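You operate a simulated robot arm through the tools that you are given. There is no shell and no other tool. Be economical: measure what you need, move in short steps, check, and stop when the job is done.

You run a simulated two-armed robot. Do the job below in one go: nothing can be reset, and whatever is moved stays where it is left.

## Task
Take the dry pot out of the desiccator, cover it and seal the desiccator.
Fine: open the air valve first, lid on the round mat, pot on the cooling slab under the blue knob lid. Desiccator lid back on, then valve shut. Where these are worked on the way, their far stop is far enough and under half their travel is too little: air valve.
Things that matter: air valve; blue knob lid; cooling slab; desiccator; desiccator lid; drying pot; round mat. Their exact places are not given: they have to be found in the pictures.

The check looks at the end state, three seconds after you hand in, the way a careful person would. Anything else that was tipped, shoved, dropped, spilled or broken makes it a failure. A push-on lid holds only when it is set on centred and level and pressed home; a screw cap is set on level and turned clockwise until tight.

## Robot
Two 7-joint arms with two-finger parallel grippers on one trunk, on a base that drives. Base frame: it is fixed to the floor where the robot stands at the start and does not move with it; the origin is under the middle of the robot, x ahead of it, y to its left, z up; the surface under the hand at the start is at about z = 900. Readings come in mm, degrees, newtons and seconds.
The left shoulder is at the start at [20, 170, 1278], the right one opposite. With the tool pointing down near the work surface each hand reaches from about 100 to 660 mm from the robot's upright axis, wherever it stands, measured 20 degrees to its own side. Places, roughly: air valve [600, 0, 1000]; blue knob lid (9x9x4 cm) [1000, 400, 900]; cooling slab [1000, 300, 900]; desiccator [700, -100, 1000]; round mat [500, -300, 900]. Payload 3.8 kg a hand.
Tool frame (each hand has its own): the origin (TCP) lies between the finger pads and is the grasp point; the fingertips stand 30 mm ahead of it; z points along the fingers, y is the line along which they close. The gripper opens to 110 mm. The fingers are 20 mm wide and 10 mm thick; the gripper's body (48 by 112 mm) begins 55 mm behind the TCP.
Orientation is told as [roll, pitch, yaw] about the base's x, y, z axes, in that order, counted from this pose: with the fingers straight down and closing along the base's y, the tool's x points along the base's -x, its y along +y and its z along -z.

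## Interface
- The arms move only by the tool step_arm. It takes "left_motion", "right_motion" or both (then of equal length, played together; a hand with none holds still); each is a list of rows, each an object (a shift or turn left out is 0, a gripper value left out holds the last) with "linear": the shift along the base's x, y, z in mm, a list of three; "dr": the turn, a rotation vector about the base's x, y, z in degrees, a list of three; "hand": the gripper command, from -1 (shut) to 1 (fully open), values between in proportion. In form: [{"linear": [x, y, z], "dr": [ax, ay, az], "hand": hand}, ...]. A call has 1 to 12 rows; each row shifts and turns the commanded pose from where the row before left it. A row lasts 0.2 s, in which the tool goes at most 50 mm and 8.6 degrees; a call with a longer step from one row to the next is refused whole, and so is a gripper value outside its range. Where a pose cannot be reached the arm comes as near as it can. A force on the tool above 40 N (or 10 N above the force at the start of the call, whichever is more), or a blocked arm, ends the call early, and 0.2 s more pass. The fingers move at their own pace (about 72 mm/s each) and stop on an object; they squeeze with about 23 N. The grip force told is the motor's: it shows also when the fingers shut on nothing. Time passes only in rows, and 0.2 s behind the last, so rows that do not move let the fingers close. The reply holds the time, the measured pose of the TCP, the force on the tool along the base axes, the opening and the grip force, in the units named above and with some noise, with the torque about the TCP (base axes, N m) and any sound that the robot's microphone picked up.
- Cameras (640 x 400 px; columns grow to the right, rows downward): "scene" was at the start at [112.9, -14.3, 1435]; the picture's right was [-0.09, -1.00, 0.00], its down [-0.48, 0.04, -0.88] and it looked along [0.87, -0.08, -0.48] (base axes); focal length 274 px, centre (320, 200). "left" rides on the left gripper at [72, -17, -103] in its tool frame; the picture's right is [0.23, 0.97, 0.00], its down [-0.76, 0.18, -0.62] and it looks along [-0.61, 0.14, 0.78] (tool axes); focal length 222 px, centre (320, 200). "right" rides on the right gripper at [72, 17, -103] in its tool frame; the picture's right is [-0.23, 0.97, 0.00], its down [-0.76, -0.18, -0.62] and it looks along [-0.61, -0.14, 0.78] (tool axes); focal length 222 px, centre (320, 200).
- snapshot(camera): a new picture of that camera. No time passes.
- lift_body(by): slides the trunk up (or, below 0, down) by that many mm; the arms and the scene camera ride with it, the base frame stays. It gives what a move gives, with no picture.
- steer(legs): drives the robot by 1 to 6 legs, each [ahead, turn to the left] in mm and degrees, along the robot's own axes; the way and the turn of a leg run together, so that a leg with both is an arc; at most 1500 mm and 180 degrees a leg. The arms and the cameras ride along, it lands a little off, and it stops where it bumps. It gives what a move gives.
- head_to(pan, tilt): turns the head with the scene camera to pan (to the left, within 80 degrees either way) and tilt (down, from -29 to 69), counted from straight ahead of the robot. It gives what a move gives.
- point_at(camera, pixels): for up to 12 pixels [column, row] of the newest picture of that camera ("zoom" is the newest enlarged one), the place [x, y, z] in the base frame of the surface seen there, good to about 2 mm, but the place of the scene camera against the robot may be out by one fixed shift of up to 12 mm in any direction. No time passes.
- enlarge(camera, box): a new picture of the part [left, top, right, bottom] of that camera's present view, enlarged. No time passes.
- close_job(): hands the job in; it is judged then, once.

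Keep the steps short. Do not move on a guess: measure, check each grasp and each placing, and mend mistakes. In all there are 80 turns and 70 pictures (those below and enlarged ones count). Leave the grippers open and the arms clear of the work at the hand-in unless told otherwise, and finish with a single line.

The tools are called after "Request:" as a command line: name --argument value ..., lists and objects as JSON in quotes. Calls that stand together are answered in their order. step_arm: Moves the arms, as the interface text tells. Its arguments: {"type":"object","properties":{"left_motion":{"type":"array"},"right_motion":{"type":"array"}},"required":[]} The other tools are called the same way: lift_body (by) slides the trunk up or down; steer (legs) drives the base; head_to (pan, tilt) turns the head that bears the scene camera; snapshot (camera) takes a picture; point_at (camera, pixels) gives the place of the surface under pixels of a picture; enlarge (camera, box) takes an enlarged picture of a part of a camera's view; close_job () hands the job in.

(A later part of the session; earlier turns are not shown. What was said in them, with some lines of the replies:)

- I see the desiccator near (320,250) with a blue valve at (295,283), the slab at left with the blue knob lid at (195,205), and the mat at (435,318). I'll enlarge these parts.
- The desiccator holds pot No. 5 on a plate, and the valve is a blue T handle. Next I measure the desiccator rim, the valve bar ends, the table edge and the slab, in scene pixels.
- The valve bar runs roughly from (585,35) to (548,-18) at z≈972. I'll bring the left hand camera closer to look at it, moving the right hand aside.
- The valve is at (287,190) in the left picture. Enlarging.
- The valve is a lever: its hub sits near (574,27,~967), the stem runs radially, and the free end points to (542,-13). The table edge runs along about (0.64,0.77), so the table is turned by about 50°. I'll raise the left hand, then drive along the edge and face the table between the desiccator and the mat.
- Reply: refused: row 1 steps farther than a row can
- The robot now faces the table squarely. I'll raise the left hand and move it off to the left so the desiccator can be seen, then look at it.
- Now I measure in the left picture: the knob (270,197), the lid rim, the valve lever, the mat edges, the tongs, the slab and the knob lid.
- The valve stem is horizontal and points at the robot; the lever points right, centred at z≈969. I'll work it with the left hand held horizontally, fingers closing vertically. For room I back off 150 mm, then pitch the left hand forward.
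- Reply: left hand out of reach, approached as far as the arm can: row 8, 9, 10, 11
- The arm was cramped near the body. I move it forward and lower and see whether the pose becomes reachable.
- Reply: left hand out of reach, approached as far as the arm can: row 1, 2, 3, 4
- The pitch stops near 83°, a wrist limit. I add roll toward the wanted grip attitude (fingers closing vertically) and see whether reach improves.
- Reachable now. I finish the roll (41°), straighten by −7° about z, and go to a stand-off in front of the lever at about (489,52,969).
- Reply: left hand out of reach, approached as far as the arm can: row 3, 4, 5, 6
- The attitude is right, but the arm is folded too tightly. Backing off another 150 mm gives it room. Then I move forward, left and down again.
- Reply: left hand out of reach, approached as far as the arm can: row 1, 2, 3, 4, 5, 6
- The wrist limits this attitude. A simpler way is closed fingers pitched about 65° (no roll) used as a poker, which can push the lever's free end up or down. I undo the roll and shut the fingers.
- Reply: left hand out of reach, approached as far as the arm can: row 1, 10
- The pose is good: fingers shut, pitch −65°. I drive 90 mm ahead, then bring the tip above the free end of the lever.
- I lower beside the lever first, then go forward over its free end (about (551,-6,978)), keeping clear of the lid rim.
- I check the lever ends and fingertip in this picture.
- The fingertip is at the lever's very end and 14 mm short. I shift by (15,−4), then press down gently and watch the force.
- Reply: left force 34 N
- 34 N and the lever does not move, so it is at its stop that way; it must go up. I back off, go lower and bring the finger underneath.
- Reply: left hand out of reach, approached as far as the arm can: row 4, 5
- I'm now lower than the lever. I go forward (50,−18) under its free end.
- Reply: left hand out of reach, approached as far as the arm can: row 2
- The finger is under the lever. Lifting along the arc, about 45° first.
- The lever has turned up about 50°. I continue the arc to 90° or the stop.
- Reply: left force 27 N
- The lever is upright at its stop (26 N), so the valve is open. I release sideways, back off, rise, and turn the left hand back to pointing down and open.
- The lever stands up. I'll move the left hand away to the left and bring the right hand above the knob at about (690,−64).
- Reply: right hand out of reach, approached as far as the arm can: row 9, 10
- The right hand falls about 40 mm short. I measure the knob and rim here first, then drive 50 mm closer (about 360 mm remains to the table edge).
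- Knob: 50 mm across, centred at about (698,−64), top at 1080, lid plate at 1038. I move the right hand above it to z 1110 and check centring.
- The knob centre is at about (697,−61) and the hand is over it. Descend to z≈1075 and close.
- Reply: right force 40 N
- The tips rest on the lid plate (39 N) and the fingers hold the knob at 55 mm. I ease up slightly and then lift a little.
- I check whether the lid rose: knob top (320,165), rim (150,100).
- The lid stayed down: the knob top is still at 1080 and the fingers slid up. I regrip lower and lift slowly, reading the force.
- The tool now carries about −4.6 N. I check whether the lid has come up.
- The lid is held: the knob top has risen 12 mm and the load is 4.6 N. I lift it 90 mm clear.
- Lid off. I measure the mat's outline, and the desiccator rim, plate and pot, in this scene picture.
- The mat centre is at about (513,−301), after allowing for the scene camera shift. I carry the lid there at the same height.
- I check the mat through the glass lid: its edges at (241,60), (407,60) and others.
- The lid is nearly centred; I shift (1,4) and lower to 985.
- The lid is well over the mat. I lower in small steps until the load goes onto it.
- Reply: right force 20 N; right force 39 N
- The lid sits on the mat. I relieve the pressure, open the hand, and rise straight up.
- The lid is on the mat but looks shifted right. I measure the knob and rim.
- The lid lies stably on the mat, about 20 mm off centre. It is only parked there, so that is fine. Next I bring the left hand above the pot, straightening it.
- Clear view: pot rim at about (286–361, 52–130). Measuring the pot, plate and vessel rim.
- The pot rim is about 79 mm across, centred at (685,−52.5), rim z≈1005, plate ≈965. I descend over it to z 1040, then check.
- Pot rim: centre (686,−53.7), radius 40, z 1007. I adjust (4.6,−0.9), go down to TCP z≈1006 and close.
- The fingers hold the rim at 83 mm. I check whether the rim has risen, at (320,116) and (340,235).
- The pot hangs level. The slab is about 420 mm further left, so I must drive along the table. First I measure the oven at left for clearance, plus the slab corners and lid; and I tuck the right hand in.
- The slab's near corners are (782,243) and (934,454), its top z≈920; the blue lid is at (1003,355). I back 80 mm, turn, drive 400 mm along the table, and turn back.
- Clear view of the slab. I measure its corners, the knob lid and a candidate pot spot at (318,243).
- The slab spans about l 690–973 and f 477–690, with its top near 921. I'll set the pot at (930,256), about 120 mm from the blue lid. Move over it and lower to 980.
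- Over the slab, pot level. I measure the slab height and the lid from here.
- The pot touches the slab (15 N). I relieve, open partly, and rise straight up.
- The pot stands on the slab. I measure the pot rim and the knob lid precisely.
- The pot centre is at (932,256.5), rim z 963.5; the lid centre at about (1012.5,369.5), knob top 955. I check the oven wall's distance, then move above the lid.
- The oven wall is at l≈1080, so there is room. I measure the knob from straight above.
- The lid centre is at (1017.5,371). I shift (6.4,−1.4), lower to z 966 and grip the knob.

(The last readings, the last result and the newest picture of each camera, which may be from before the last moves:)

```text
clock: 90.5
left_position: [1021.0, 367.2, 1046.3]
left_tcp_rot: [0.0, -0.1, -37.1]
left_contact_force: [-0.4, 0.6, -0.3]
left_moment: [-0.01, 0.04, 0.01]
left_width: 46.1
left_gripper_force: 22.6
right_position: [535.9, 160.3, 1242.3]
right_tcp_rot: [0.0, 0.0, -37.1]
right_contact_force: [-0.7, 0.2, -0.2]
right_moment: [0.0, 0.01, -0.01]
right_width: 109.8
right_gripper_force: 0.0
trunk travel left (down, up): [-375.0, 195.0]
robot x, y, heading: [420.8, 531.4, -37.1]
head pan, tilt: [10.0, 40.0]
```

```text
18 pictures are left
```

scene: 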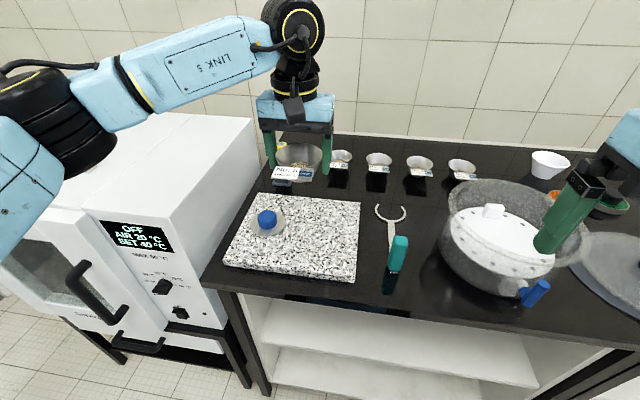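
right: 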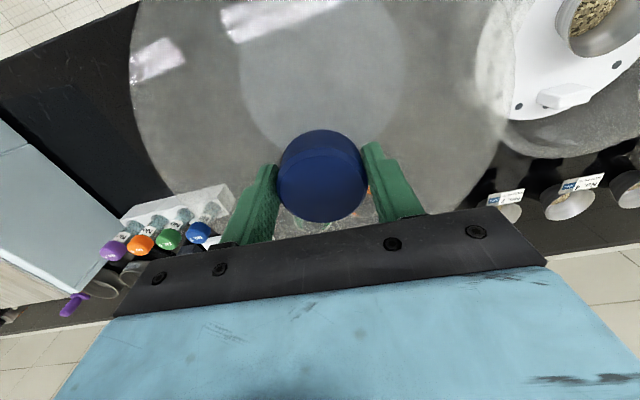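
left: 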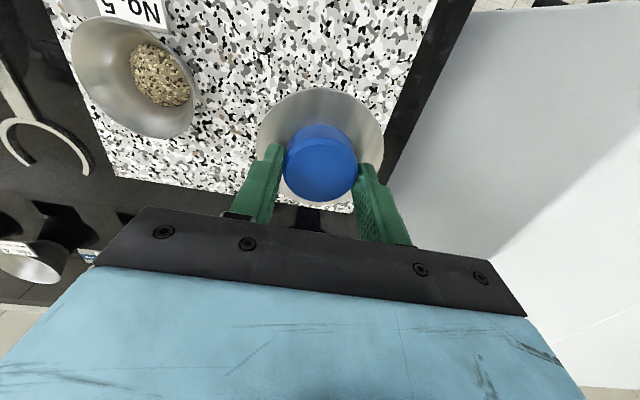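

The lid is lifted. I measure its centre relative to the hand.

Request:
point_at --camera "left" --pixels '[[286, 170], [357, 168], [321, 199], [320, 143], [321, 170], [258, 140], [382, 140], [321, 89]]'

Request:
enlarge --camera "left" --box '[250, 80, 390, 210]'

```text
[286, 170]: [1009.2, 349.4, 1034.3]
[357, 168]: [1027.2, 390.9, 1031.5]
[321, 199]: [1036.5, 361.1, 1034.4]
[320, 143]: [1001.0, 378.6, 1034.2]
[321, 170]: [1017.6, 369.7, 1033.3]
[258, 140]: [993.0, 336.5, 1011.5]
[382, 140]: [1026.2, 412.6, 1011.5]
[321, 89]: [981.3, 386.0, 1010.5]
```

```text
3.08 times, centred on (320, 145) of left
```

zoom: 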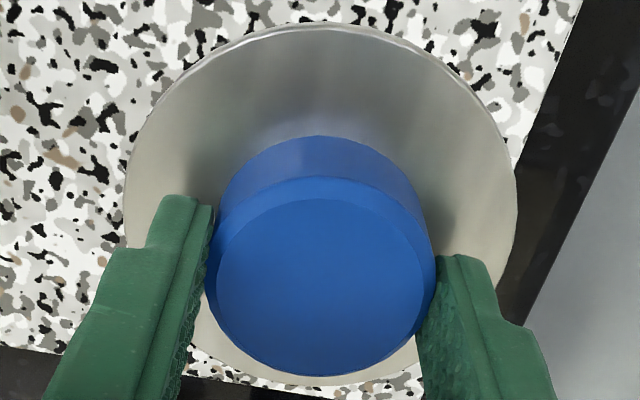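

The lid is level, centred at about (1020,369), in line with the hand. I carry it over the pot centre (932,256.5): shift (−88,−112.5).

Request:
step_arm --left_motion '[{"linear": [-15, -18, 0]}, {"linear": [-25, -32, 0]}, {"linear": [-25, -32, 0]}, {"linear": [-23, -30.5, 0]}, {}, {}]'

Request:
snapshot --camera "left"

Request:
enlarge --camera "scene" --box '[240, 150, 380, 270]'

```text
clock: 91.9
left_position: [932.3, 257.2, 1046.6]
left_tcp_rot: [0.0, -0.1, -37.1]
left_contact_force: [-0.9, -1.0, -0.2]
left_moment: [0.0, -0.05, 0.01]
left_width: 46.2
left_gripper_force: 23.1
right_position: [535.2, 160.5, 1242.7]
right_tcp_rot: [0.0, 0.0, -37.1]
right_contact_force: [0.1, -0.7, -0.1]
right_moment: [0.0, -0.02, 0.04]
right_width: 110.1
right_gripper_force: 0.1
trunk travel left (down, up): [-375.0, 195.0]
robot x, y, heading: [424.7, 530.0, -37.0]
head pan, tilt: [10.0, 40.0]
```

```text
16 pictures are left
```

left: 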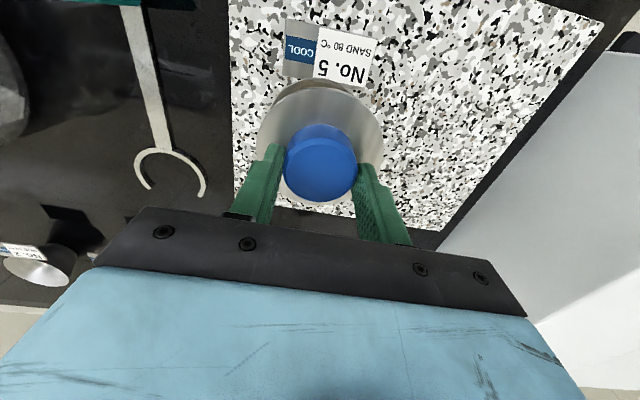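

```text
3.33 times, centred on (310, 210) of scene
```

zoom: 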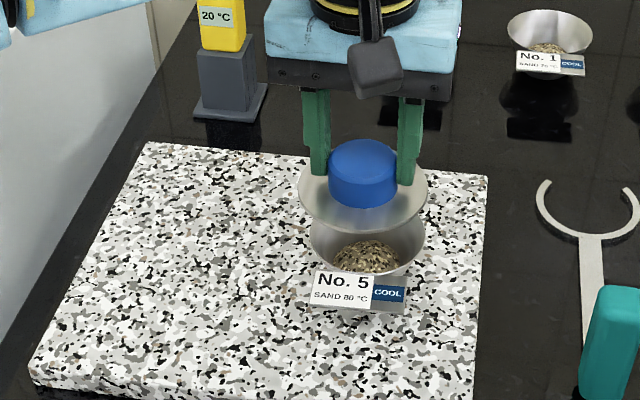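

I verify the lid centre above the pot from this picture.

Request:
point_at --camera "left" --pixels '[[286, 170], [357, 168], [321, 199], [320, 143], [258, 140], [382, 140], [321, 90], [300, 84]]'

Request:
step_arm --left_motion '[{"linear": [0, 0, -15]}, {"linear": [0, 0, -10]}, {}]'

Request:
enlarge --camera "left" --box '[230, 50, 410, 220]'

```text
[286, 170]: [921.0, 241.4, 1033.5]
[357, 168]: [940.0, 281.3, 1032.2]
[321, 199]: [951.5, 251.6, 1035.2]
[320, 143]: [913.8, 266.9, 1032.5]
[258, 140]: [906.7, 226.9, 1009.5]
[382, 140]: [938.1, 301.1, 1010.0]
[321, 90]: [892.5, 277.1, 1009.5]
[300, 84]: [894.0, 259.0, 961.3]
```

```text
clock: 92.7
left_position: [932.2, 257.1, 1020.6]
left_tcp_rot: [0.1, -0.1, -37.1]
left_contact_force: [0.6, -0.2, -0.1]
left_moment: [0.04, 0.03, 0.02]
left_width: 46.5
left_gripper_force: 23.1
right_position: [535.3, 159.8, 1243.4]
right_tcp_rot: [0.0, 0.0, -37.1]
right_contact_force: [-0.5, -1.1, 0.1]
right_moment: [0.01, 0.01, 0.02]
right_width: 109.8
right_gripper_force: 0.1
trunk travel left (down, up): [-375.0, 195.0]
robot x, y, heading: [421.1, 535.6, -36.8]
head pan, tilt: [10.0, 40.0]
```

```text
2.35 times, centred on (320, 135) of left
```

zoom: 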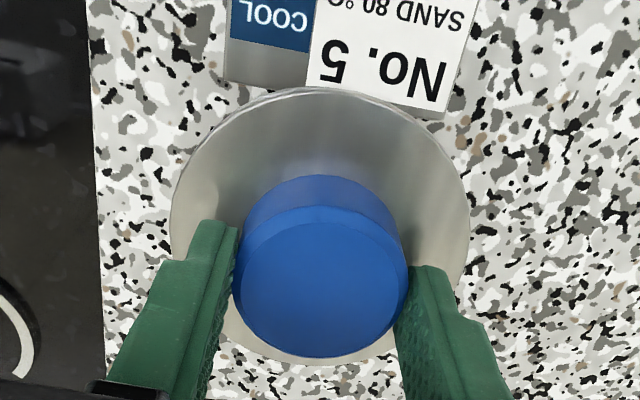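

By camera and hand readings the lid should shift about 3 mm to the right. I correct (−0.7,−3.3) and lower slowly until contact (expected near z 1006).

Request:
step_arm --left_motion '[{"linear": [-0.7, -3.3, 0]}, {"linear": [0, 0, -5]}, {"linear": [0, 0, -4]}, {"linear": [0, 0, -3]}, {"linear": [0, 0, -2]}, {}]'

Request:
step_arm --left_motion '[{"linear": [0, 0, -2]}, {"linear": [0, 0, -2]}, {}]'

```text
clock: 94.1
left_position: [929.7, 253.2, 1007.4]
left_tcp_rot: [0.0, -0.2, -37.2]
left_contact_force: [0.0, 0.5, 0.7]
left_moment: [-0.03, -0.03, 0.04]
left_width: 46.3
left_gripper_force: 23.3
right_position: [535.9, 160.9, 1242.6]
right_tcp_rot: [0.0, 0.1, -37.1]
right_contact_force: [0.2, -0.3, 0.4]
right_moment: [-0.01, 0.0, 0.01]
right_width: 110.2
right_gripper_force: 0.1
trunk travel left (down, up): [-375.0, 195.0]
robot x, y, heading: [423.6, 527.8, -37.0]
head pan, tilt: [10.0, 40.0]
```

```text
clock: 94.9
left_position: [930.5, 253.8, 1004.4]
left_tcp_rot: [-0.1, -0.4, -37.1]
left_contact_force: [4.2, 1.3, 21.5]
left_moment: [0.22, -0.22, -0.09]
left_width: 46.7
left_gripper_force: 23.2
right_position: [534.2, 161.5, 1243.0]
right_tcp_rot: [0.0, -0.1, -37.1]
right_contact_force: [-1.0, 0.3, 0.5]
right_moment: [0.0, 0.01, 0.0]
right_width: 109.9
right_gripper_force: 0.0
trunk travel left (down, up): [-375.0, 195.0]
robot x, y, heading: [421.5, 527.2, -37.1]
head pan, tilt: [10.0, 40.0]
```

Contact with 21 N near the expected height. I look at whether it is seated level and centred.

Request:
enlarge --camera "scene" --box '[265, 180, 355, 260]'

Request:
enlarge --camera "left" --box '[230, 50, 410, 220]'

```text
5.00 times, centred on (310, 220) of scene
```

zoom: 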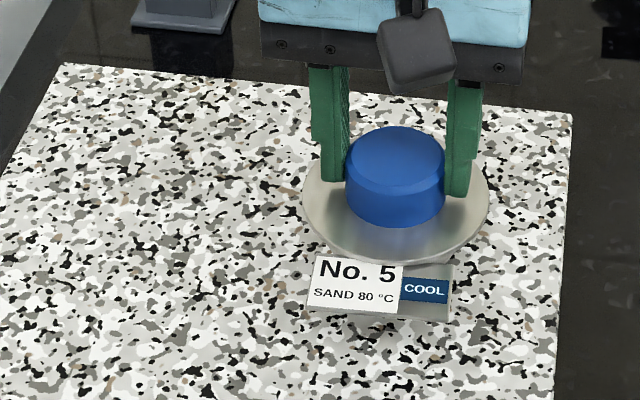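

```text
2.35 times, centred on (320, 135) of left
```

zoom: 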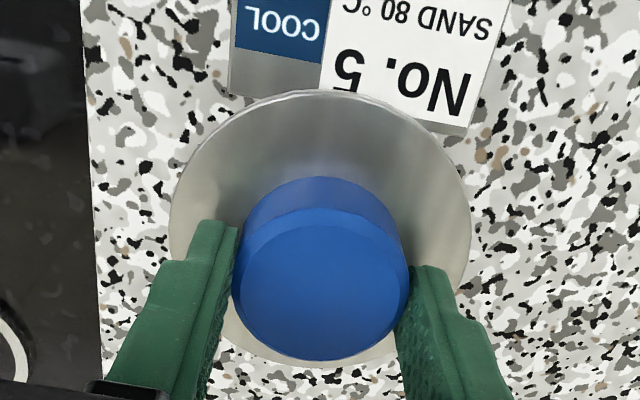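

The lid lies level on the pot. I relieve, release and rise.

Request:
step_arm --left_motion '[{"linear": [0, 0, 1.5]}, {}, {"hand": 0.3}, {}, {}, {"linear": [0, 0, 20]}, {"linear": [0, 0, 30]}, {"linear": [0, 0, 40]}, {"linear": [0, 0, 40]}, {}]'

Request:
snapshot --camera "left"

Request:
point_at --camera "left" --pixels '[[280, 110], [360, 110], [320, 75], [320, 120], [330, 135]]'

```text
clock: 97.1
left_position: [929.0, 253.2, 1135.8]
left_tcp_rot: [0.1, 0.0, -37.1]
left_contact_force: [0.0, 0.4, -0.2]
left_moment: [0.02, -0.01, 0.02]
left_width: 71.9
left_gripper_force: 0.1
right_position: [535.7, 160.3, 1242.5]
right_tcp_rot: [0.0, 0.0, -37.1]
right_contact_force: [0.8, -0.8, 0.4]
right_moment: [0.01, 0.03, -0.02]
right_width: 110.0
right_gripper_force: 0.1
trunk travel left (down, up): [-375.0, 195.0]
robot x, y, heading: [420.2, 528.7, -37.1]
head pan, tilt: [10.0, 40.0]
```

```text
11 pictures are left
```

left: 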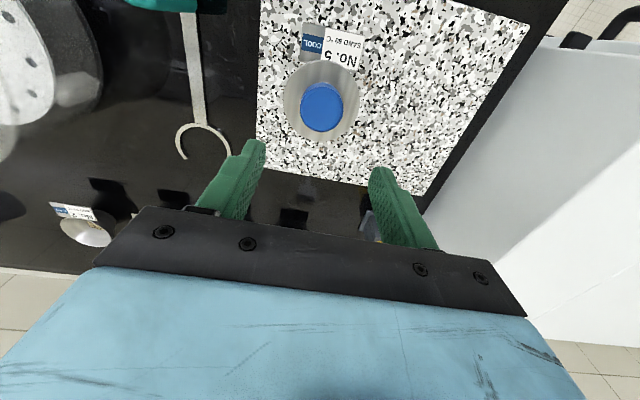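

```text
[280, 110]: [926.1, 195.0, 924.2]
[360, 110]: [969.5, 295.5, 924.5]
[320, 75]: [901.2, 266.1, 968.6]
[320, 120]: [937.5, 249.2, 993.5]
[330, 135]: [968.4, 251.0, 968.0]
```

The pot is covered and the lid level (968 near and far). I retract the left hand and drive back to the earlier place in front of the desiccator and mat.

Request:
step_arm --left_motion '[{"linear": [-24, 18, 15], "hand": 1}, {"linear": [-24, 18, 15]}, {"linear": [-24, 18, 15]}, {"linear": [-24, 18, 15]}, {"linear": [-20, 16, 15]}]'

Request:
steer --legs '[[0, -90], [411, 0], [0, 88.7], [55, 0]]'

```text
clock: 98.3
left_position: [815.8, 340.5, 1211.1]
left_tcp_rot: [0.0, 0.0, -37.0]
left_contact_force: [0.5, 0.9, 1.2]
left_moment: [-0.02, 0.01, 0.0]
left_width: 109.9
left_gripper_force: 0.1
right_position: [536.2, 162.1, 1244.1]
right_tcp_rot: [0.0, 0.0, -37.1]
right_contact_force: [-0.6, 0.2, -0.4]
right_moment: [-0.02, 0.02, 0.01]
right_width: 109.8
right_gripper_force: 0.0
trunk travel left (down, up): [-375.0, 195.0]
robot x, y, heading: [422.2, 531.9, -36.8]
head pan, tilt: [10.0, 40.0]
```

```text
clock: 108.9
left_position: [622.4, -37.0, 1210.0]
left_tcp_rot: [0.0, 0.0, -36.9]
left_contact_force: [-0.3, 0.0, -0.1]
left_moment: [0.02, 0.07, -0.02]
left_width: 110.0
left_gripper_force: 0.1
right_position: [342.0, -217.1, 1243.8]
right_tcp_rot: [0.0, 0.1, -36.9]
right_contact_force: [0.4, -0.5, 0.3]
right_moment: [0.04, 0.05, 0.0]
right_width: 109.7
right_gripper_force: 0.0
trunk travel left (down, up): [-375.0, 195.0]
robot x, y, heading: [230.0, 154.9, -36.9]
head pan, tilt: [10.0, 40.0]
```

I move the left hand away and bring the right hand above the parked lid's knob (≈(500,−316)).

Request:
step_arm --left_motion '[{"linear": [20, 40, 0]}, {"linear": [20, 40, 0]}, {"linear": [20, 40, 0]}, {"linear": [20, 40, 0]}, {"linear": [20, 40, 0]}, {}]' --right_motion '[{"linear": [31, -19, -30]}, {"linear": [31, -19, -30]}, {"linear": [31, -20, -30]}, {"linear": [31, -20, -30]}, {"linear": [31, -20, -30]}, {}]'

Request:
snapshot --camera "right"

```text
clock: 110.3
left_position: [718.6, 161.1, 1211.3]
left_tcp_rot: [0.0, -0.1, -36.9]
left_contact_force: [-0.6, -0.1, -0.3]
left_moment: [0.0, -0.04, 0.03]
left_width: 110.1
left_gripper_force: 0.1
right_position: [489.0, -314.8, 1094.6]
right_tcp_rot: [0.0, 0.0, -37.0]
right_contact_force: [1.3, 0.0, 1.0]
right_moment: [0.0, 0.01, 0.01]
right_width: 109.7
right_gripper_force: 0.0
trunk travel left (down, up): [-375.0, 195.0]
robot x, y, heading: [228.8, 153.2, -36.9]
head pan, tilt: [10.0, 40.0]
```

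```text
10 pictures are left
```

right: 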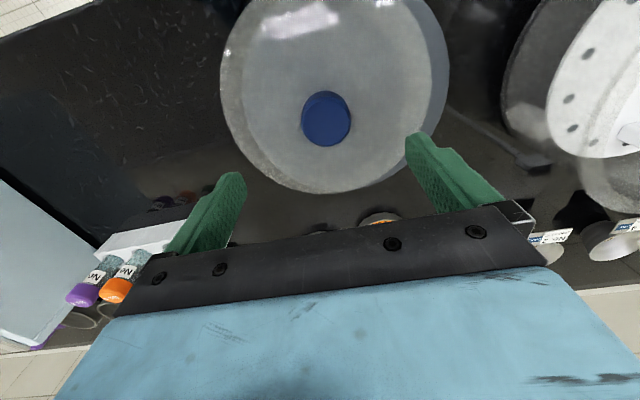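

Knob at (326,119). Measuring its edges.

Request:
point_at --camera "right" --pixels '[[303, 120], [349, 120], [326, 143], [326, 103], [326, 122], [315, 139], [338, 141], [222, 90], [430, 90], [320, 190]]'

```text
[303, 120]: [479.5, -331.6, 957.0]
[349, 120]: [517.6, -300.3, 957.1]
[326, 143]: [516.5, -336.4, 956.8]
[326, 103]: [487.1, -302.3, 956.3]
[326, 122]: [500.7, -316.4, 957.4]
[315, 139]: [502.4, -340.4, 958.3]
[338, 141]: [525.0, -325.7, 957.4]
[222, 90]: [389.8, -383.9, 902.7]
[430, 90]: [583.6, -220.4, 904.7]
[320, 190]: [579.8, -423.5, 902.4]
```

The knob centre is at (500.5,−317.5), top 957. I move over it, go down to z≈958 and grip.

Request:
step_arm --right_motion '[{"linear": [11.5, -2.7, -20]}, {"linear": [0, 0, -40]}, {"linear": [0, 0, -40]}, {"linear": [0, 0, -26]}, {"linear": [0, 0, -10]}, {}, {"hand": -1}, {}, {}, {}]'

Request:
step_arm --right_motion '[{"linear": [0, 0, 4]}, {"linear": [0, 0, 6]}, {"linear": [0, 0, 10]}, {}]'

```text
clock: 112.5
left_position: [720.7, 161.6, 1209.8]
left_tcp_rot: [0.0, -0.1, -36.9]
left_contact_force: [0.6, -0.3, -0.2]
left_moment: [-0.04, 0.02, 0.01]
left_width: 109.8
left_gripper_force: 0.1
right_position: [506.4, -315.3, 958.4]
right_tcp_rot: [0.0, 0.0, -37.0]
right_contact_force: [-1.4, -0.4, -0.2]
right_moment: [0.18, -0.14, 0.0]
right_width: 55.9
right_gripper_force: 22.6
trunk travel left (down, up): [-375.0, 195.0]
robot x, y, heading: [228.5, 150.0, -37.0]
head pan, tilt: [10.0, 40.0]
```

```text
clock: 113.5
left_position: [720.2, 160.4, 1209.9]
left_tcp_rot: [0.0, -0.1, -36.9]
left_contact_force: [-0.6, -1.1, -0.3]
left_moment: [-0.02, 0.05, -0.01]
left_width: 110.0
left_gripper_force: 0.2
right_position: [508.0, -315.8, 977.5]
right_tcp_rot: [0.0, 0.0, -36.9]
right_contact_force: [-1.1, 0.1, -3.8]
right_moment: [-0.02, -0.01, 0.02]
right_width: 55.6
right_gripper_force: 23.6
trunk travel left (down, up): [-375.0, 195.0]
robot x, y, heading: [224.8, 153.3, -36.9]
head pan, tilt: [10.0, 40.0]
```

The lid is held (−3.8 N). I raise it to 1180 and carry it over the desiccator.

Request:
step_arm --right_motion '[{"linear": [0, 0, 20]}, {"linear": [0, 0, 40]}, {"linear": [0, 0, 45]}, {"linear": [0, 0, 45]}, {"linear": [0, 0, 35]}, {"linear": [0, 0, 15]}]'

Request:
step_arm --right_motion '[{"linear": [14, 18, 0]}, {"linear": [27, 36, 0]}, {"linear": [28, 36, 0]}, {"linear": [28, 36, 0]}, {"linear": [28, 36, 0]}, {"linear": [28, 36, 0]}, {"linear": [27, 36, 0]}, {"linear": [14, 19, 0]}, {}]'

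Request:
snapshot --camera "right"

```text
clock: 114.9
left_position: [719.8, 160.6, 1210.1]
left_tcp_rot: [-0.1, -0.1, -36.9]
left_contact_force: [-0.2, 0.3, -0.1]
left_moment: [-0.03, 0.0, -0.02]
left_width: 109.9
left_gripper_force: 0.1
right_position: [510.8, -314.4, 1176.8]
right_tcp_rot: [0.0, 0.0, -36.9]
right_contact_force: [0.0, 0.0, -3.8]
right_moment: [0.04, -0.02, 0.01]
right_width: 55.5
right_gripper_force: 23.0
trunk travel left (down, up): [-375.0, 195.0]
robot x, y, heading: [227.7, 150.4, -36.7]
head pan, tilt: [10.0, 40.0]
```

```text
clock: 116.9
left_position: [720.4, 159.9, 1209.6]
left_tcp_rot: [0.0, -0.1, -36.9]
left_contact_force: [0.1, 0.4, -0.9]
left_moment: [0.01, 0.03, -0.02]
left_width: 110.1
left_gripper_force: 0.0
right_position: [701.9, -64.4, 1178.6]
right_tcp_rot: [0.0, 0.0, -36.9]
right_contact_force: [0.6, -0.1, -3.6]
right_moment: [-0.02, 0.01, 0.01]
right_width: 55.7
right_gripper_force: 23.2
trunk travel left (down, up): [-375.0, 195.0]
robot x, y, heading: [228.7, 156.8, -36.8]
head pan, tilt: [10.0, 40.0]
```

```text
9 pictures are left
```

right: 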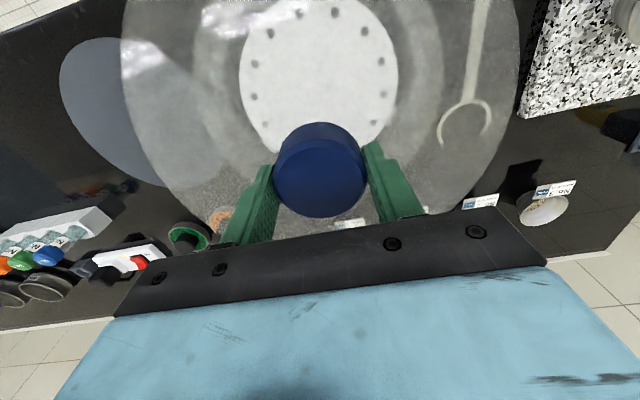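

I measure the lifted knob, and the plate and vessel ring seen through the lid.

Request:
point_at --camera "right" --pixels '[[276, 168], [365, 168], [320, 214], [320, 140], [320, 175], [242, 75], [396, 80], [196, 50], [442, 60], [256, 28], [388, 30], [268, 130]]'

Request:
enlarge --camera "right" --box '[120, 0, 520, 240]'

```text
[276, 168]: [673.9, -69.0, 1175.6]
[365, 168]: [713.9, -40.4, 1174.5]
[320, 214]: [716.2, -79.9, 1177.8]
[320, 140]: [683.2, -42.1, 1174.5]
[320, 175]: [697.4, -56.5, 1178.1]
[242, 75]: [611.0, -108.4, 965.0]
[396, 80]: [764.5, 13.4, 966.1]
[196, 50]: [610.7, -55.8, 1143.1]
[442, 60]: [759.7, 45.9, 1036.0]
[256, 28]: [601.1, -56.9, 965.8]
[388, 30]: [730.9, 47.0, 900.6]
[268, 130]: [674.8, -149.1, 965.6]
```

```text
1.60 times, centred on (320, 120) of right
```

zoom: 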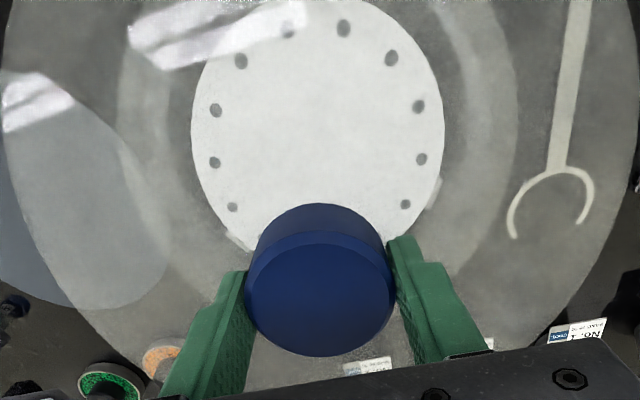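

From the picture, and the hand pose at the original pick (696,−62.7), the lid must shift about (−4,+1). I apply that and lower to about 1098, still above contact (≈1082).

Request:
step_arm --right_motion '[{"linear": [-4, 1, 0]}, {"linear": [0, 0, -20]}, {"linear": [0, 0, -25]}, {"linear": [0, 0, -20]}, {"linear": [0, 0, -14]}, {}, {}]'

Request:
enlarge --camera "scene" --box '[180, 140, 400, 310]'

```text
clock: 118.5
left_position: [720.1, 160.3, 1209.9]
left_tcp_rot: [0.0, -0.2, -36.9]
left_contact_force: [0.0, -0.5, -0.1]
left_moment: [0.04, -0.01, -0.02]
left_width: 109.8
left_gripper_force: 0.0
right_position: [696.6, -64.3, 1099.0]
right_tcp_rot: [0.0, -0.1, -37.0]
right_contact_force: [-0.6, 0.6, -4.5]
right_moment: [-0.04, 0.04, 0.01]
right_width: 55.6
right_gripper_force: 22.9
trunk travel left (down, up): [-375.0, 195.0]
robot x, y, heading: [224.6, 152.0, -36.7]
head pan, tilt: [10.0, 40.0]
```

```text
2.35 times, centred on (290, 225) of scene
```

zoom: 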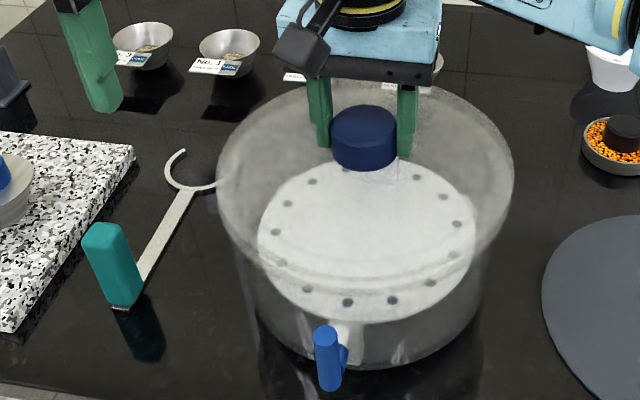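

Aligned. I lower in small steps to contact.

Request:
step_arm --right_motion '[{"linear": [0, 0, -6]}, {"linear": [0, 0, -5]}, {"linear": [0, 0, -3]}, {}]'

Request:
step_arm --right_motion '[{"linear": [0, 0, -2]}, {"linear": [0, 0, -2]}, {}]'

```text
clock: 119.5
left_position: [720.8, 161.0, 1209.4]
left_tcp_rot: [0.1, -0.1, -36.8]
left_contact_force: [0.1, -0.4, -0.5]
left_moment: [-0.02, 0.01, 0.0]
left_width: 110.2
left_gripper_force: 0.1
right_position: [697.1, -64.1, 1084.0]
right_tcp_rot: [0.0, 0.1, -36.9]
right_contact_force: [1.2, 0.6, -4.2]
right_moment: [-0.02, -0.03, 0.02]
right_width: 55.5
right_gripper_force: 22.3
trunk travel left (down, up): [-375.0, 195.0]
robot x, y, heading: [223.2, 149.3, -36.9]
head pan, tilt: [10.0, 40.0]
```

```text
clock: 120.3
left_position: [719.0, 161.0, 1210.0]
left_tcp_rot: [-0.1, -0.1, -37.0]
left_contact_force: [0.1, 0.0, -0.6]
left_moment: [0.02, 0.0, 0.03]
left_width: 109.8
left_gripper_force: 0.2
right_position: [697.3, -63.0, 1080.7]
right_tcp_rot: [0.1, -0.3, -37.0]
right_contact_force: [5.7, -3.1, 18.5]
right_moment: [-0.34, 0.09, -0.05]
right_width: 55.7
right_gripper_force: 23.2
trunk travel left (down, up): [-375.0, 195.0]
robot x, y, heading: [228.7, 152.2, -37.1]
head pan, tilt: [10.0, 40.0]
```

Contact at the original height. I press slightly more to seat it.

Request:
step_arm --right_motion '[{"linear": [0, 0, -1.5]}, {"linear": [0, 0, -1]}, {}]'

Request:
snapshot --camera "right"

Request:
point_at --camera "right" --pixels '[[320, 175], [280, 175], [360, 175], [320, 210], [150, 100], [490, 100], [180, 170], [460, 165], [200, 20], [440, 20]]'

```text
clock: 121.1
left_position: [719.3, 161.5, 1209.5]
left_tcp_rot: [0.1, 0.0, -37.0]
left_contact_force: [-0.6, -0.8, -0.1]
left_moment: [0.02, 0.0, -0.03]
left_width: 109.9
left_gripper_force: 0.0
right_position: [697.9, -62.7, 1080.1]
right_tcp_rot: [0.0, -0.4, -37.0]
right_contact_force: [8.7, -6.6, 34.1]
right_moment: [0.1, 0.73, 0.02]
right_width: 55.4
right_gripper_force: 23.1
trunk travel left (down, up): [-375.0, 195.0]
robot x, y, heading: [225.1, 152.9, -37.0]
head pan, tilt: [10.0, 40.0]
```

```text
6 pictures are left
```

right: 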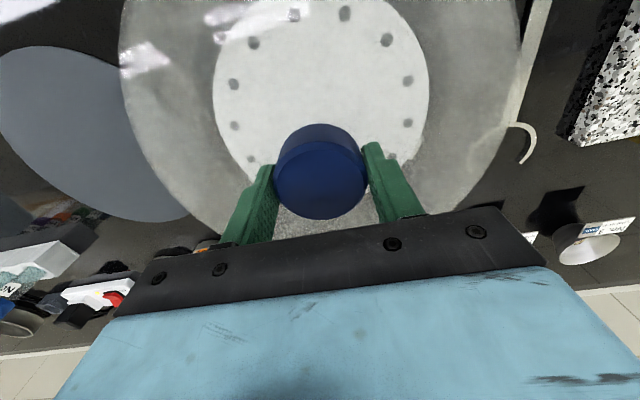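

```text
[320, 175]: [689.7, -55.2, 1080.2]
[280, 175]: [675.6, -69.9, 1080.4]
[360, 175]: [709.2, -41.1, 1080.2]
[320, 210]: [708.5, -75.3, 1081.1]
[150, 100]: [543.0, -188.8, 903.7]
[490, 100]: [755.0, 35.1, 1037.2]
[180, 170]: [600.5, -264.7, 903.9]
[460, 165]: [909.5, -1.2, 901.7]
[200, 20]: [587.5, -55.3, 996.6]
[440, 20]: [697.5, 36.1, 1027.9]
```

The knob top is level at 1080.2, exactly the original height: seated. I ease to about 12 N and open the fingers gradually so they don't drag the lid.

Request:
step_arm --right_motion '[{"linear": [0, 0, 2]}, {"linear": [0, 0, 1.3]}, {}, {"hand": 0.04}, {"hand": 0.08}, {"hand": 0.15}, {"hand": 0.3}, {"hand": 0.5}, {"hand": 0.8}, {}]'

Request:
enlarge --camera "right" --box '[120, 0, 520, 240]'

Request:
point_at --camera "zoom" --pixels '[[320, 280], [256, 280], [384, 280], [320, 336]]'

```text
clock: 123.3
left_position: [720.1, 160.2, 1209.8]
left_tcp_rot: [0.0, -0.1, -36.9]
left_contact_force: [-0.5, 0.0, -0.3]
left_moment: [0.01, 0.01, 0.0]
left_width: 109.8
left_gripper_force: 0.0
right_position: [696.8, -62.1, 1081.8]
right_tcp_rot: [0.0, 0.1, -37.0]
right_contact_force: [0.4, 0.9, -0.1]
right_moment: [0.03, 0.0, -0.02]
right_width: 99.1
right_gripper_force: 0.0
trunk travel left (down, up): [-375.0, 195.0]
robot x, y, heading: [224.9, 151.6, -36.8]
head pan, tilt: [10.0, 40.0]
```

```text
1.60 times, centred on (320, 120) of right
```

zoom: 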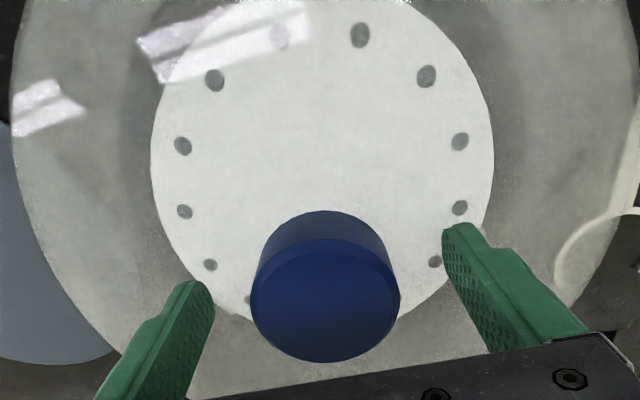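

```text
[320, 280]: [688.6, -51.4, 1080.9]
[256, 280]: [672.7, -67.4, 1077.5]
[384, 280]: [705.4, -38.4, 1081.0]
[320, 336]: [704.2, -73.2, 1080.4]
```

The lid stayed put (knob within about 2 mm of its original place, level). I lift the right hand straight up and away, then back the robot 290 mm for the valve.

Request:
step_arm --right_motion '[{"linear": [0, 0, 20]}, {"linear": [0, 0, 35]}, {"linear": [0, 0, 40]}, {"linear": [0, 0, 40]}, {"linear": [-20, -20, 20]}, {"linear": [-30, -30, 0]}, {"linear": [-30, -35, 0]}, {"linear": [-30, -35, 0]}, {"linear": [-30, -35, 0]}]'

Request:
steer --legs '[[-290, 0]]'

```text
clock: 125.3
left_position: [719.0, 159.5, 1210.0]
left_tcp_rot: [0.1, -0.1, -36.8]
left_contact_force: [0.2, -0.6, -0.1]
left_moment: [0.02, -0.03, 0.03]
left_width: 109.8
left_gripper_force: 0.0
right_position: [553.6, -214.8, 1238.5]
right_tcp_rot: [0.0, 0.0, -37.0]
right_contact_force: [0.1, 0.0, 0.3]
right_moment: [-0.01, -0.03, 0.01]
right_width: 99.3
right_gripper_force: 0.1
trunk travel left (down, up): [-375.0, 195.0]
robot x, y, heading: [229.2, 149.4, -37.0]
head pan, tilt: [10.0, 40.0]
```

```text
clock: 127.3
left_position: [491.5, 331.7, 1209.5]
left_tcp_rot: [0.0, -0.2, -37.2]
left_contact_force: [0.3, 0.6, -0.8]
left_moment: [-0.03, -0.02, -0.01]
left_width: 109.9
left_gripper_force: 0.0
right_position: [326.0, -41.9, 1238.0]
right_tcp_rot: [0.0, 0.0, -37.1]
right_contact_force: [0.3, -0.3, -0.1]
right_moment: [0.01, -0.02, 0.02]
right_width: 99.0
right_gripper_force: 0.1
trunk travel left (down, up): [-375.0, 195.0]
robot x, y, heading: [3.8, 327.6, -37.2]
head pan, tilt: [10.0, 40.0]
```

I close the left fingers, pitch the hand to about −65°, and bring it toward the lever's left side.

Request:
step_arm --left_motion '[{"linear": [4.8, -26.5, -13.7], "dr": [-4.9, -6.5, 0], "hand": -1}, {"linear": [4.8, -26.5, -13.7], "dr": [-4.9, -6.5, 0]}, {"linear": [4.8, -26.5, -13.7], "dr": [-4.9, -6.5, 0]}, {"linear": [4.8, -26.5, -13.7], "dr": [-4.9, -6.5, 0]}, {"linear": [4.8, -26.5, -13.7], "dr": [-4.9, -6.5, 0]}, {"linear": [4.8, -26.5, -13.7], "dr": [-4.9, -6.5, 0]}, {"linear": [4.8, -26.5, -13.7], "dr": [-4.9, -6.5, 0]}, {"linear": [4.8, -26.5, -13.7], "dr": [-4.9, -6.5, 0]}, {}]'

```text
clock: 129.3
left_position: [506.8, 111.0, 1101.5]
left_tcp_rot: [-3.3, -62.3, -36.6]
left_contact_force: [0.4, -0.6, -0.5]
left_moment: [0.01, 0.02, -0.01]
left_width: 0.0
left_gripper_force: 22.8
left hand out of reach, approached as far as the arm can: row 8
right_position: [327.9, -41.6, 1236.9]
right_tcp_rot: [-0.1, 0.0, -37.1]
right_contact_force: [0.3, 0.5, 0.1]
right_moment: [-0.03, 0.04, 0.0]
right_width: 99.1
right_gripper_force: 0.1
trunk travel left (down, up): [-375.0, 195.0]
robot x, y, heading: [0.5, 327.5, -37.0]
head pan, tilt: [10.0, 40.0]
5 turns are left
```

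Only 5 turns are left, so I combine steps. I go down and forward to the left side of the upright lever (TCP about l 412, f 429, z 1012) and take a picture with measurements.

Request:
step_arm --left_motion '[{"linear": [17, -9, -30]}, {"linear": [17, -9, -30]}, {"linear": [17, -9, -29]}, {"linear": [17.3, -13.7, 0]}, {"linear": [17.2, -13.6, 0]}, {}, {}]'

Request:
snapshot --camera "left"

```text
clock: 130.9
left_position: [561.3, 68.8, 1063.3]
left_tcp_rot: [-2.9, -62.1, -36.9]
left_contact_force: [0.6, 0.1, 0.6]
left_moment: [-0.03, 0.0, 0.03]
left_width: 0.0
left_gripper_force: 23.0
left hand out of reach, approached as far as the arm can: row 1, 3
right_position: [326.2, -42.8, 1237.4]
right_tcp_rot: [0.0, 0.0, -37.1]
right_contact_force: [0.3, 0.2, -1.0]
right_moment: [-0.01, 0.03, 0.0]
right_width: 98.9
right_gripper_force: 0.1
trunk travel left (down, up): [-375.0, 195.0]
robot x, y, heading: [-2.5, 325.0, -36.9]
head pan, tilt: [10.0, 40.0]
```

```text
4 pictures are left
4 turns are left
```

left: 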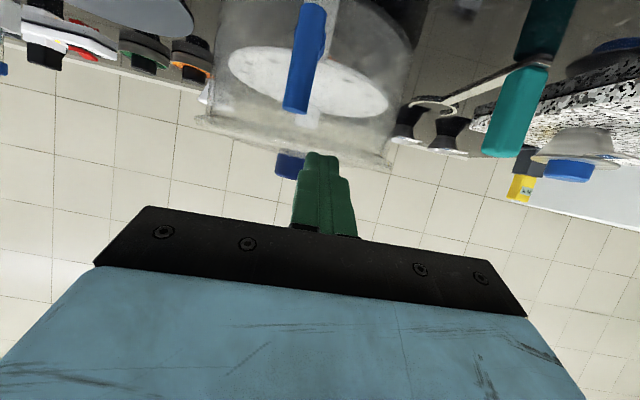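

The arm could not descend enough by itself (z 1063), and the tip is just left of the lever. I shift 8 mm left, lower the trunk by 56 mm, advance 32 mm, then push the lever over along its arc to the right and down, and look.

Request:
step_arm --left_motion '[{"linear": [5, 6.3, 0]}, {}]'

Request:
lift_body --by -56

Request:
step_arm --left_motion '[{"linear": [12.5, -10, 0]}, {"linear": [12.5, -10, 0]}, {}, {"linear": [-7.1, -9.0, 0]}, {"linear": [-5.6, -7.1, 4]}, {"linear": [-5.9, -7.4, 1]}, {"linear": [-5.9, -7.4, -1]}, {"linear": [-5.6, -7.1, -3.5]}, {"linear": [-5, -6.3, -6]}, {"linear": [-3.7, -4.7, -7.6]}, {"linear": [-0.6, -0.8, -3]}, {}]'

Request:
snapshot --camera "left"

```text
clock: 131.5
left_position: [568.1, 75.2, 1063.1]
left_tcp_rot: [-2.9, -62.2, -36.9]
left_contact_force: [0.9, 0.0, 0.6]
left_moment: [0.01, 0.01, 0.01]
left_width: 0.0
left_gripper_force: 23.0
right_position: [327.1, -43.1, 1238.7]
right_tcp_rot: [0.0, 0.0, -37.1]
right_contact_force: [0.1, -0.1, 0.6]
right_moment: [0.03, 0.0, 0.0]
right_width: 99.0
right_gripper_force: 0.1
trunk travel left (down, up): [-375.0, 195.0]
robot x, y, heading: [-2.5, 324.8, -37.1]
head pan, tilt: [10.0, 40.0]
```

```text
clock: 132.4
left_position: [569.0, 76.3, 1006.6]
left_tcp_rot: [-3.0, -62.3, -36.8]
left_contact_force: [0.0, -0.8, -0.3]
left_moment: [0.01, 0.02, 0.0]
left_width: 0.0
left_gripper_force: 23.2
right_position: [327.0, -43.4, 1182.3]
right_tcp_rot: [-0.1, 0.0, -37.1]
right_contact_force: [-0.8, -0.4, 0.2]
right_moment: [-0.04, 0.04, -0.02]
right_width: 98.9
right_gripper_force: 0.0
trunk travel left (down, up): [-319.0, 251.0]
robot x, y, heading: [2.5, 324.9, -36.9]
head pan, tilt: [10.0, 40.0]
```

```text
clock: 135.0
left_position: [552.7, 5.0, 994.1]
left_tcp_rot: [-3.0, -62.6, -36.8]
left_contact_force: [0.2, -2.0, 11.6]
left_moment: [-0.08, -0.09, 0.09]
left_width: 0.2
left_gripper_force: 23.2
right_position: [327.0, -41.8, 1181.6]
right_tcp_rot: [-0.1, 0.0, -37.2]
right_contact_force: [0.2, 0.0, 0.4]
right_moment: [0.02, -0.02, 0.01]
right_width: 98.9
right_gripper_force: 0.0
trunk travel left (down, up): [-319.0, 251.0]
robot x, y, heading: [-0.6, 324.7, -37.2]
head pan, tilt: [10.0, 40.0]
```

```text
3 pictures are left
3 turns are left
```

left: 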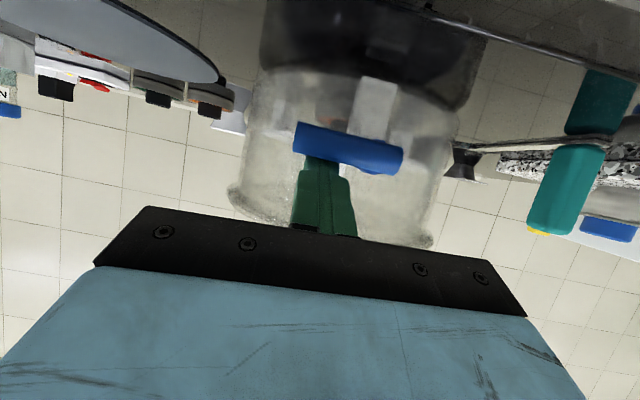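

The lever is back to horizontal, pressed at its stop (12 N): the valve is shut. I press 2 mm more to be sure, lift off, back away, open the hand, and take a scene picture.

Request:
step_arm --left_motion '[{"linear": [0, 0, -2]}, {}, {"linear": [0, 0, 8]}, {"linear": [-10, 8, 2]}, {"linear": [-20, 16, 0]}, {"linear": [-24, 19, 5]}, {"linear": [-24, 19, 20]}, {"linear": [-10, 15, 35]}, {"linear": [-5, 15, 40]}, {"linear": [0, 0, 40], "hand": 1}, {"linear": [0, 0, 40]}, {}]'

Request:
head_to --pan 0 --tilt 36

Request:
snapshot --camera "scene"

Request:
enlarge --camera "scene" --box '[160, 120, 400, 300]'

```text
clock: 137.6
left_position: [462.7, 96.4, 1178.7]
left_tcp_rot: [-2.9, -62.2, -36.9]
left_contact_force: [-0.4, -0.1, -0.6]
left_moment: [0.03, 0.03, -0.01]
left_width: 110.1
left_gripper_force: 1.4
right_position: [327.0, -43.7, 1181.4]
right_tcp_rot: [0.0, 0.0, -37.2]
right_contact_force: [-0.6, -0.3, 0.7]
right_moment: [-0.02, -0.02, -0.05]
right_width: 99.3
right_gripper_force: 0.1
trunk travel left (down, up): [-319.0, 251.0]
robot x, y, heading: [0.4, 325.5, -37.1]
head pan, tilt: [10.0, 40.0]
```

```text
clock: 138.3
left_position: [463.1, 96.4, 1178.7]
left_tcp_rot: [-2.9, -62.1, -36.9]
left_contact_force: [-0.3, 0.5, -0.3]
left_moment: [0.0, 0.01, -0.01]
left_width: 110.2
left_gripper_force: 0.0
right_position: [326.6, -41.8, 1181.5]
right_tcp_rot: [-0.1, 0.1, -37.1]
right_contact_force: [0.7, 0.0, 0.2]
right_moment: [0.04, 0.01, -0.04]
right_width: 99.2
right_gripper_force: 0.2
trunk travel left (down, up): [-319.0, 251.0]
robot x, y, heading: [1.8, 322.8, -37.1]
head pan, tilt: [0.0, 36.0]
```

```text
2 pictures are left
```

scene: 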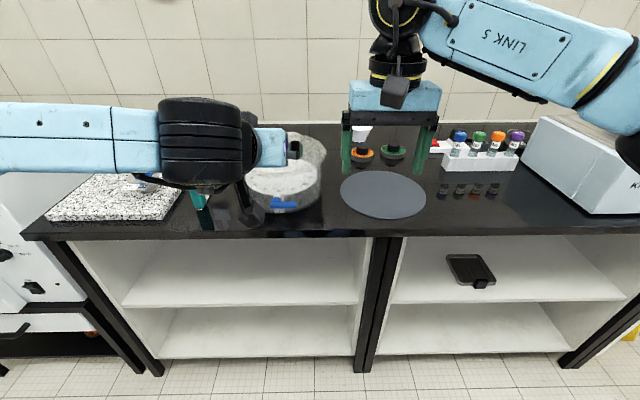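

```text
2.22 times, centred on (280, 210) of scene
2 turns are left
```

zoom: 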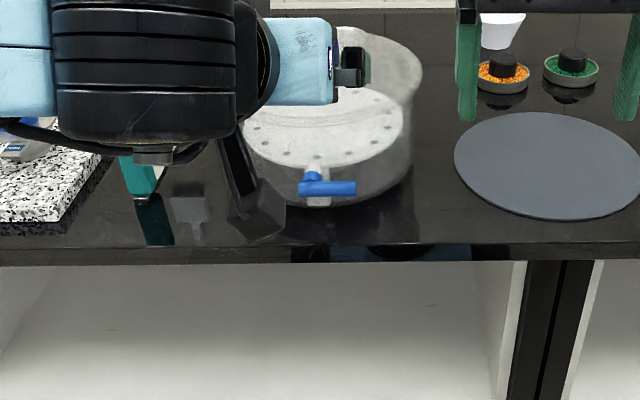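

The valve is shut, the lid on, and both hands open. I back off a little so the arms are well clear.

Request:
steer --legs '[[-120, 0]]'

```text
clock: 139.6
left_position: [364.2, 171.5, 1179.0]
left_tcp_rot: [-2.8, -62.3, -36.8]
left_contact_force: [-0.3, 0.4, 1.3]
left_moment: [0.05, 0.0, 0.0]
left_width: 109.9
left_gripper_force: 0.1
right_position: [229.4, 31.6, 1182.1]
right_tcp_rot: [-0.1, 0.1, -37.1]
right_contact_force: [-0.9, 0.2, 0.2]
right_moment: [-0.02, -0.02, -0.03]
right_width: 98.9
right_gripper_force: 0.0
trunk travel left (down, up): [-319.0, 251.0]
robot x, y, heading: [-96.2, 397.9, -37.0]
head pan, tilt: [0.0, 36.0]
1 turns are left
```

Everything is in place, so I hand in.

Request:
close_job

```text
The job is handed in.
```

The pot is on the cooling slab under the blue knob lid, the desiccator lid is back on and level, and the air valve is shut; the job is handed in, result not yet known.
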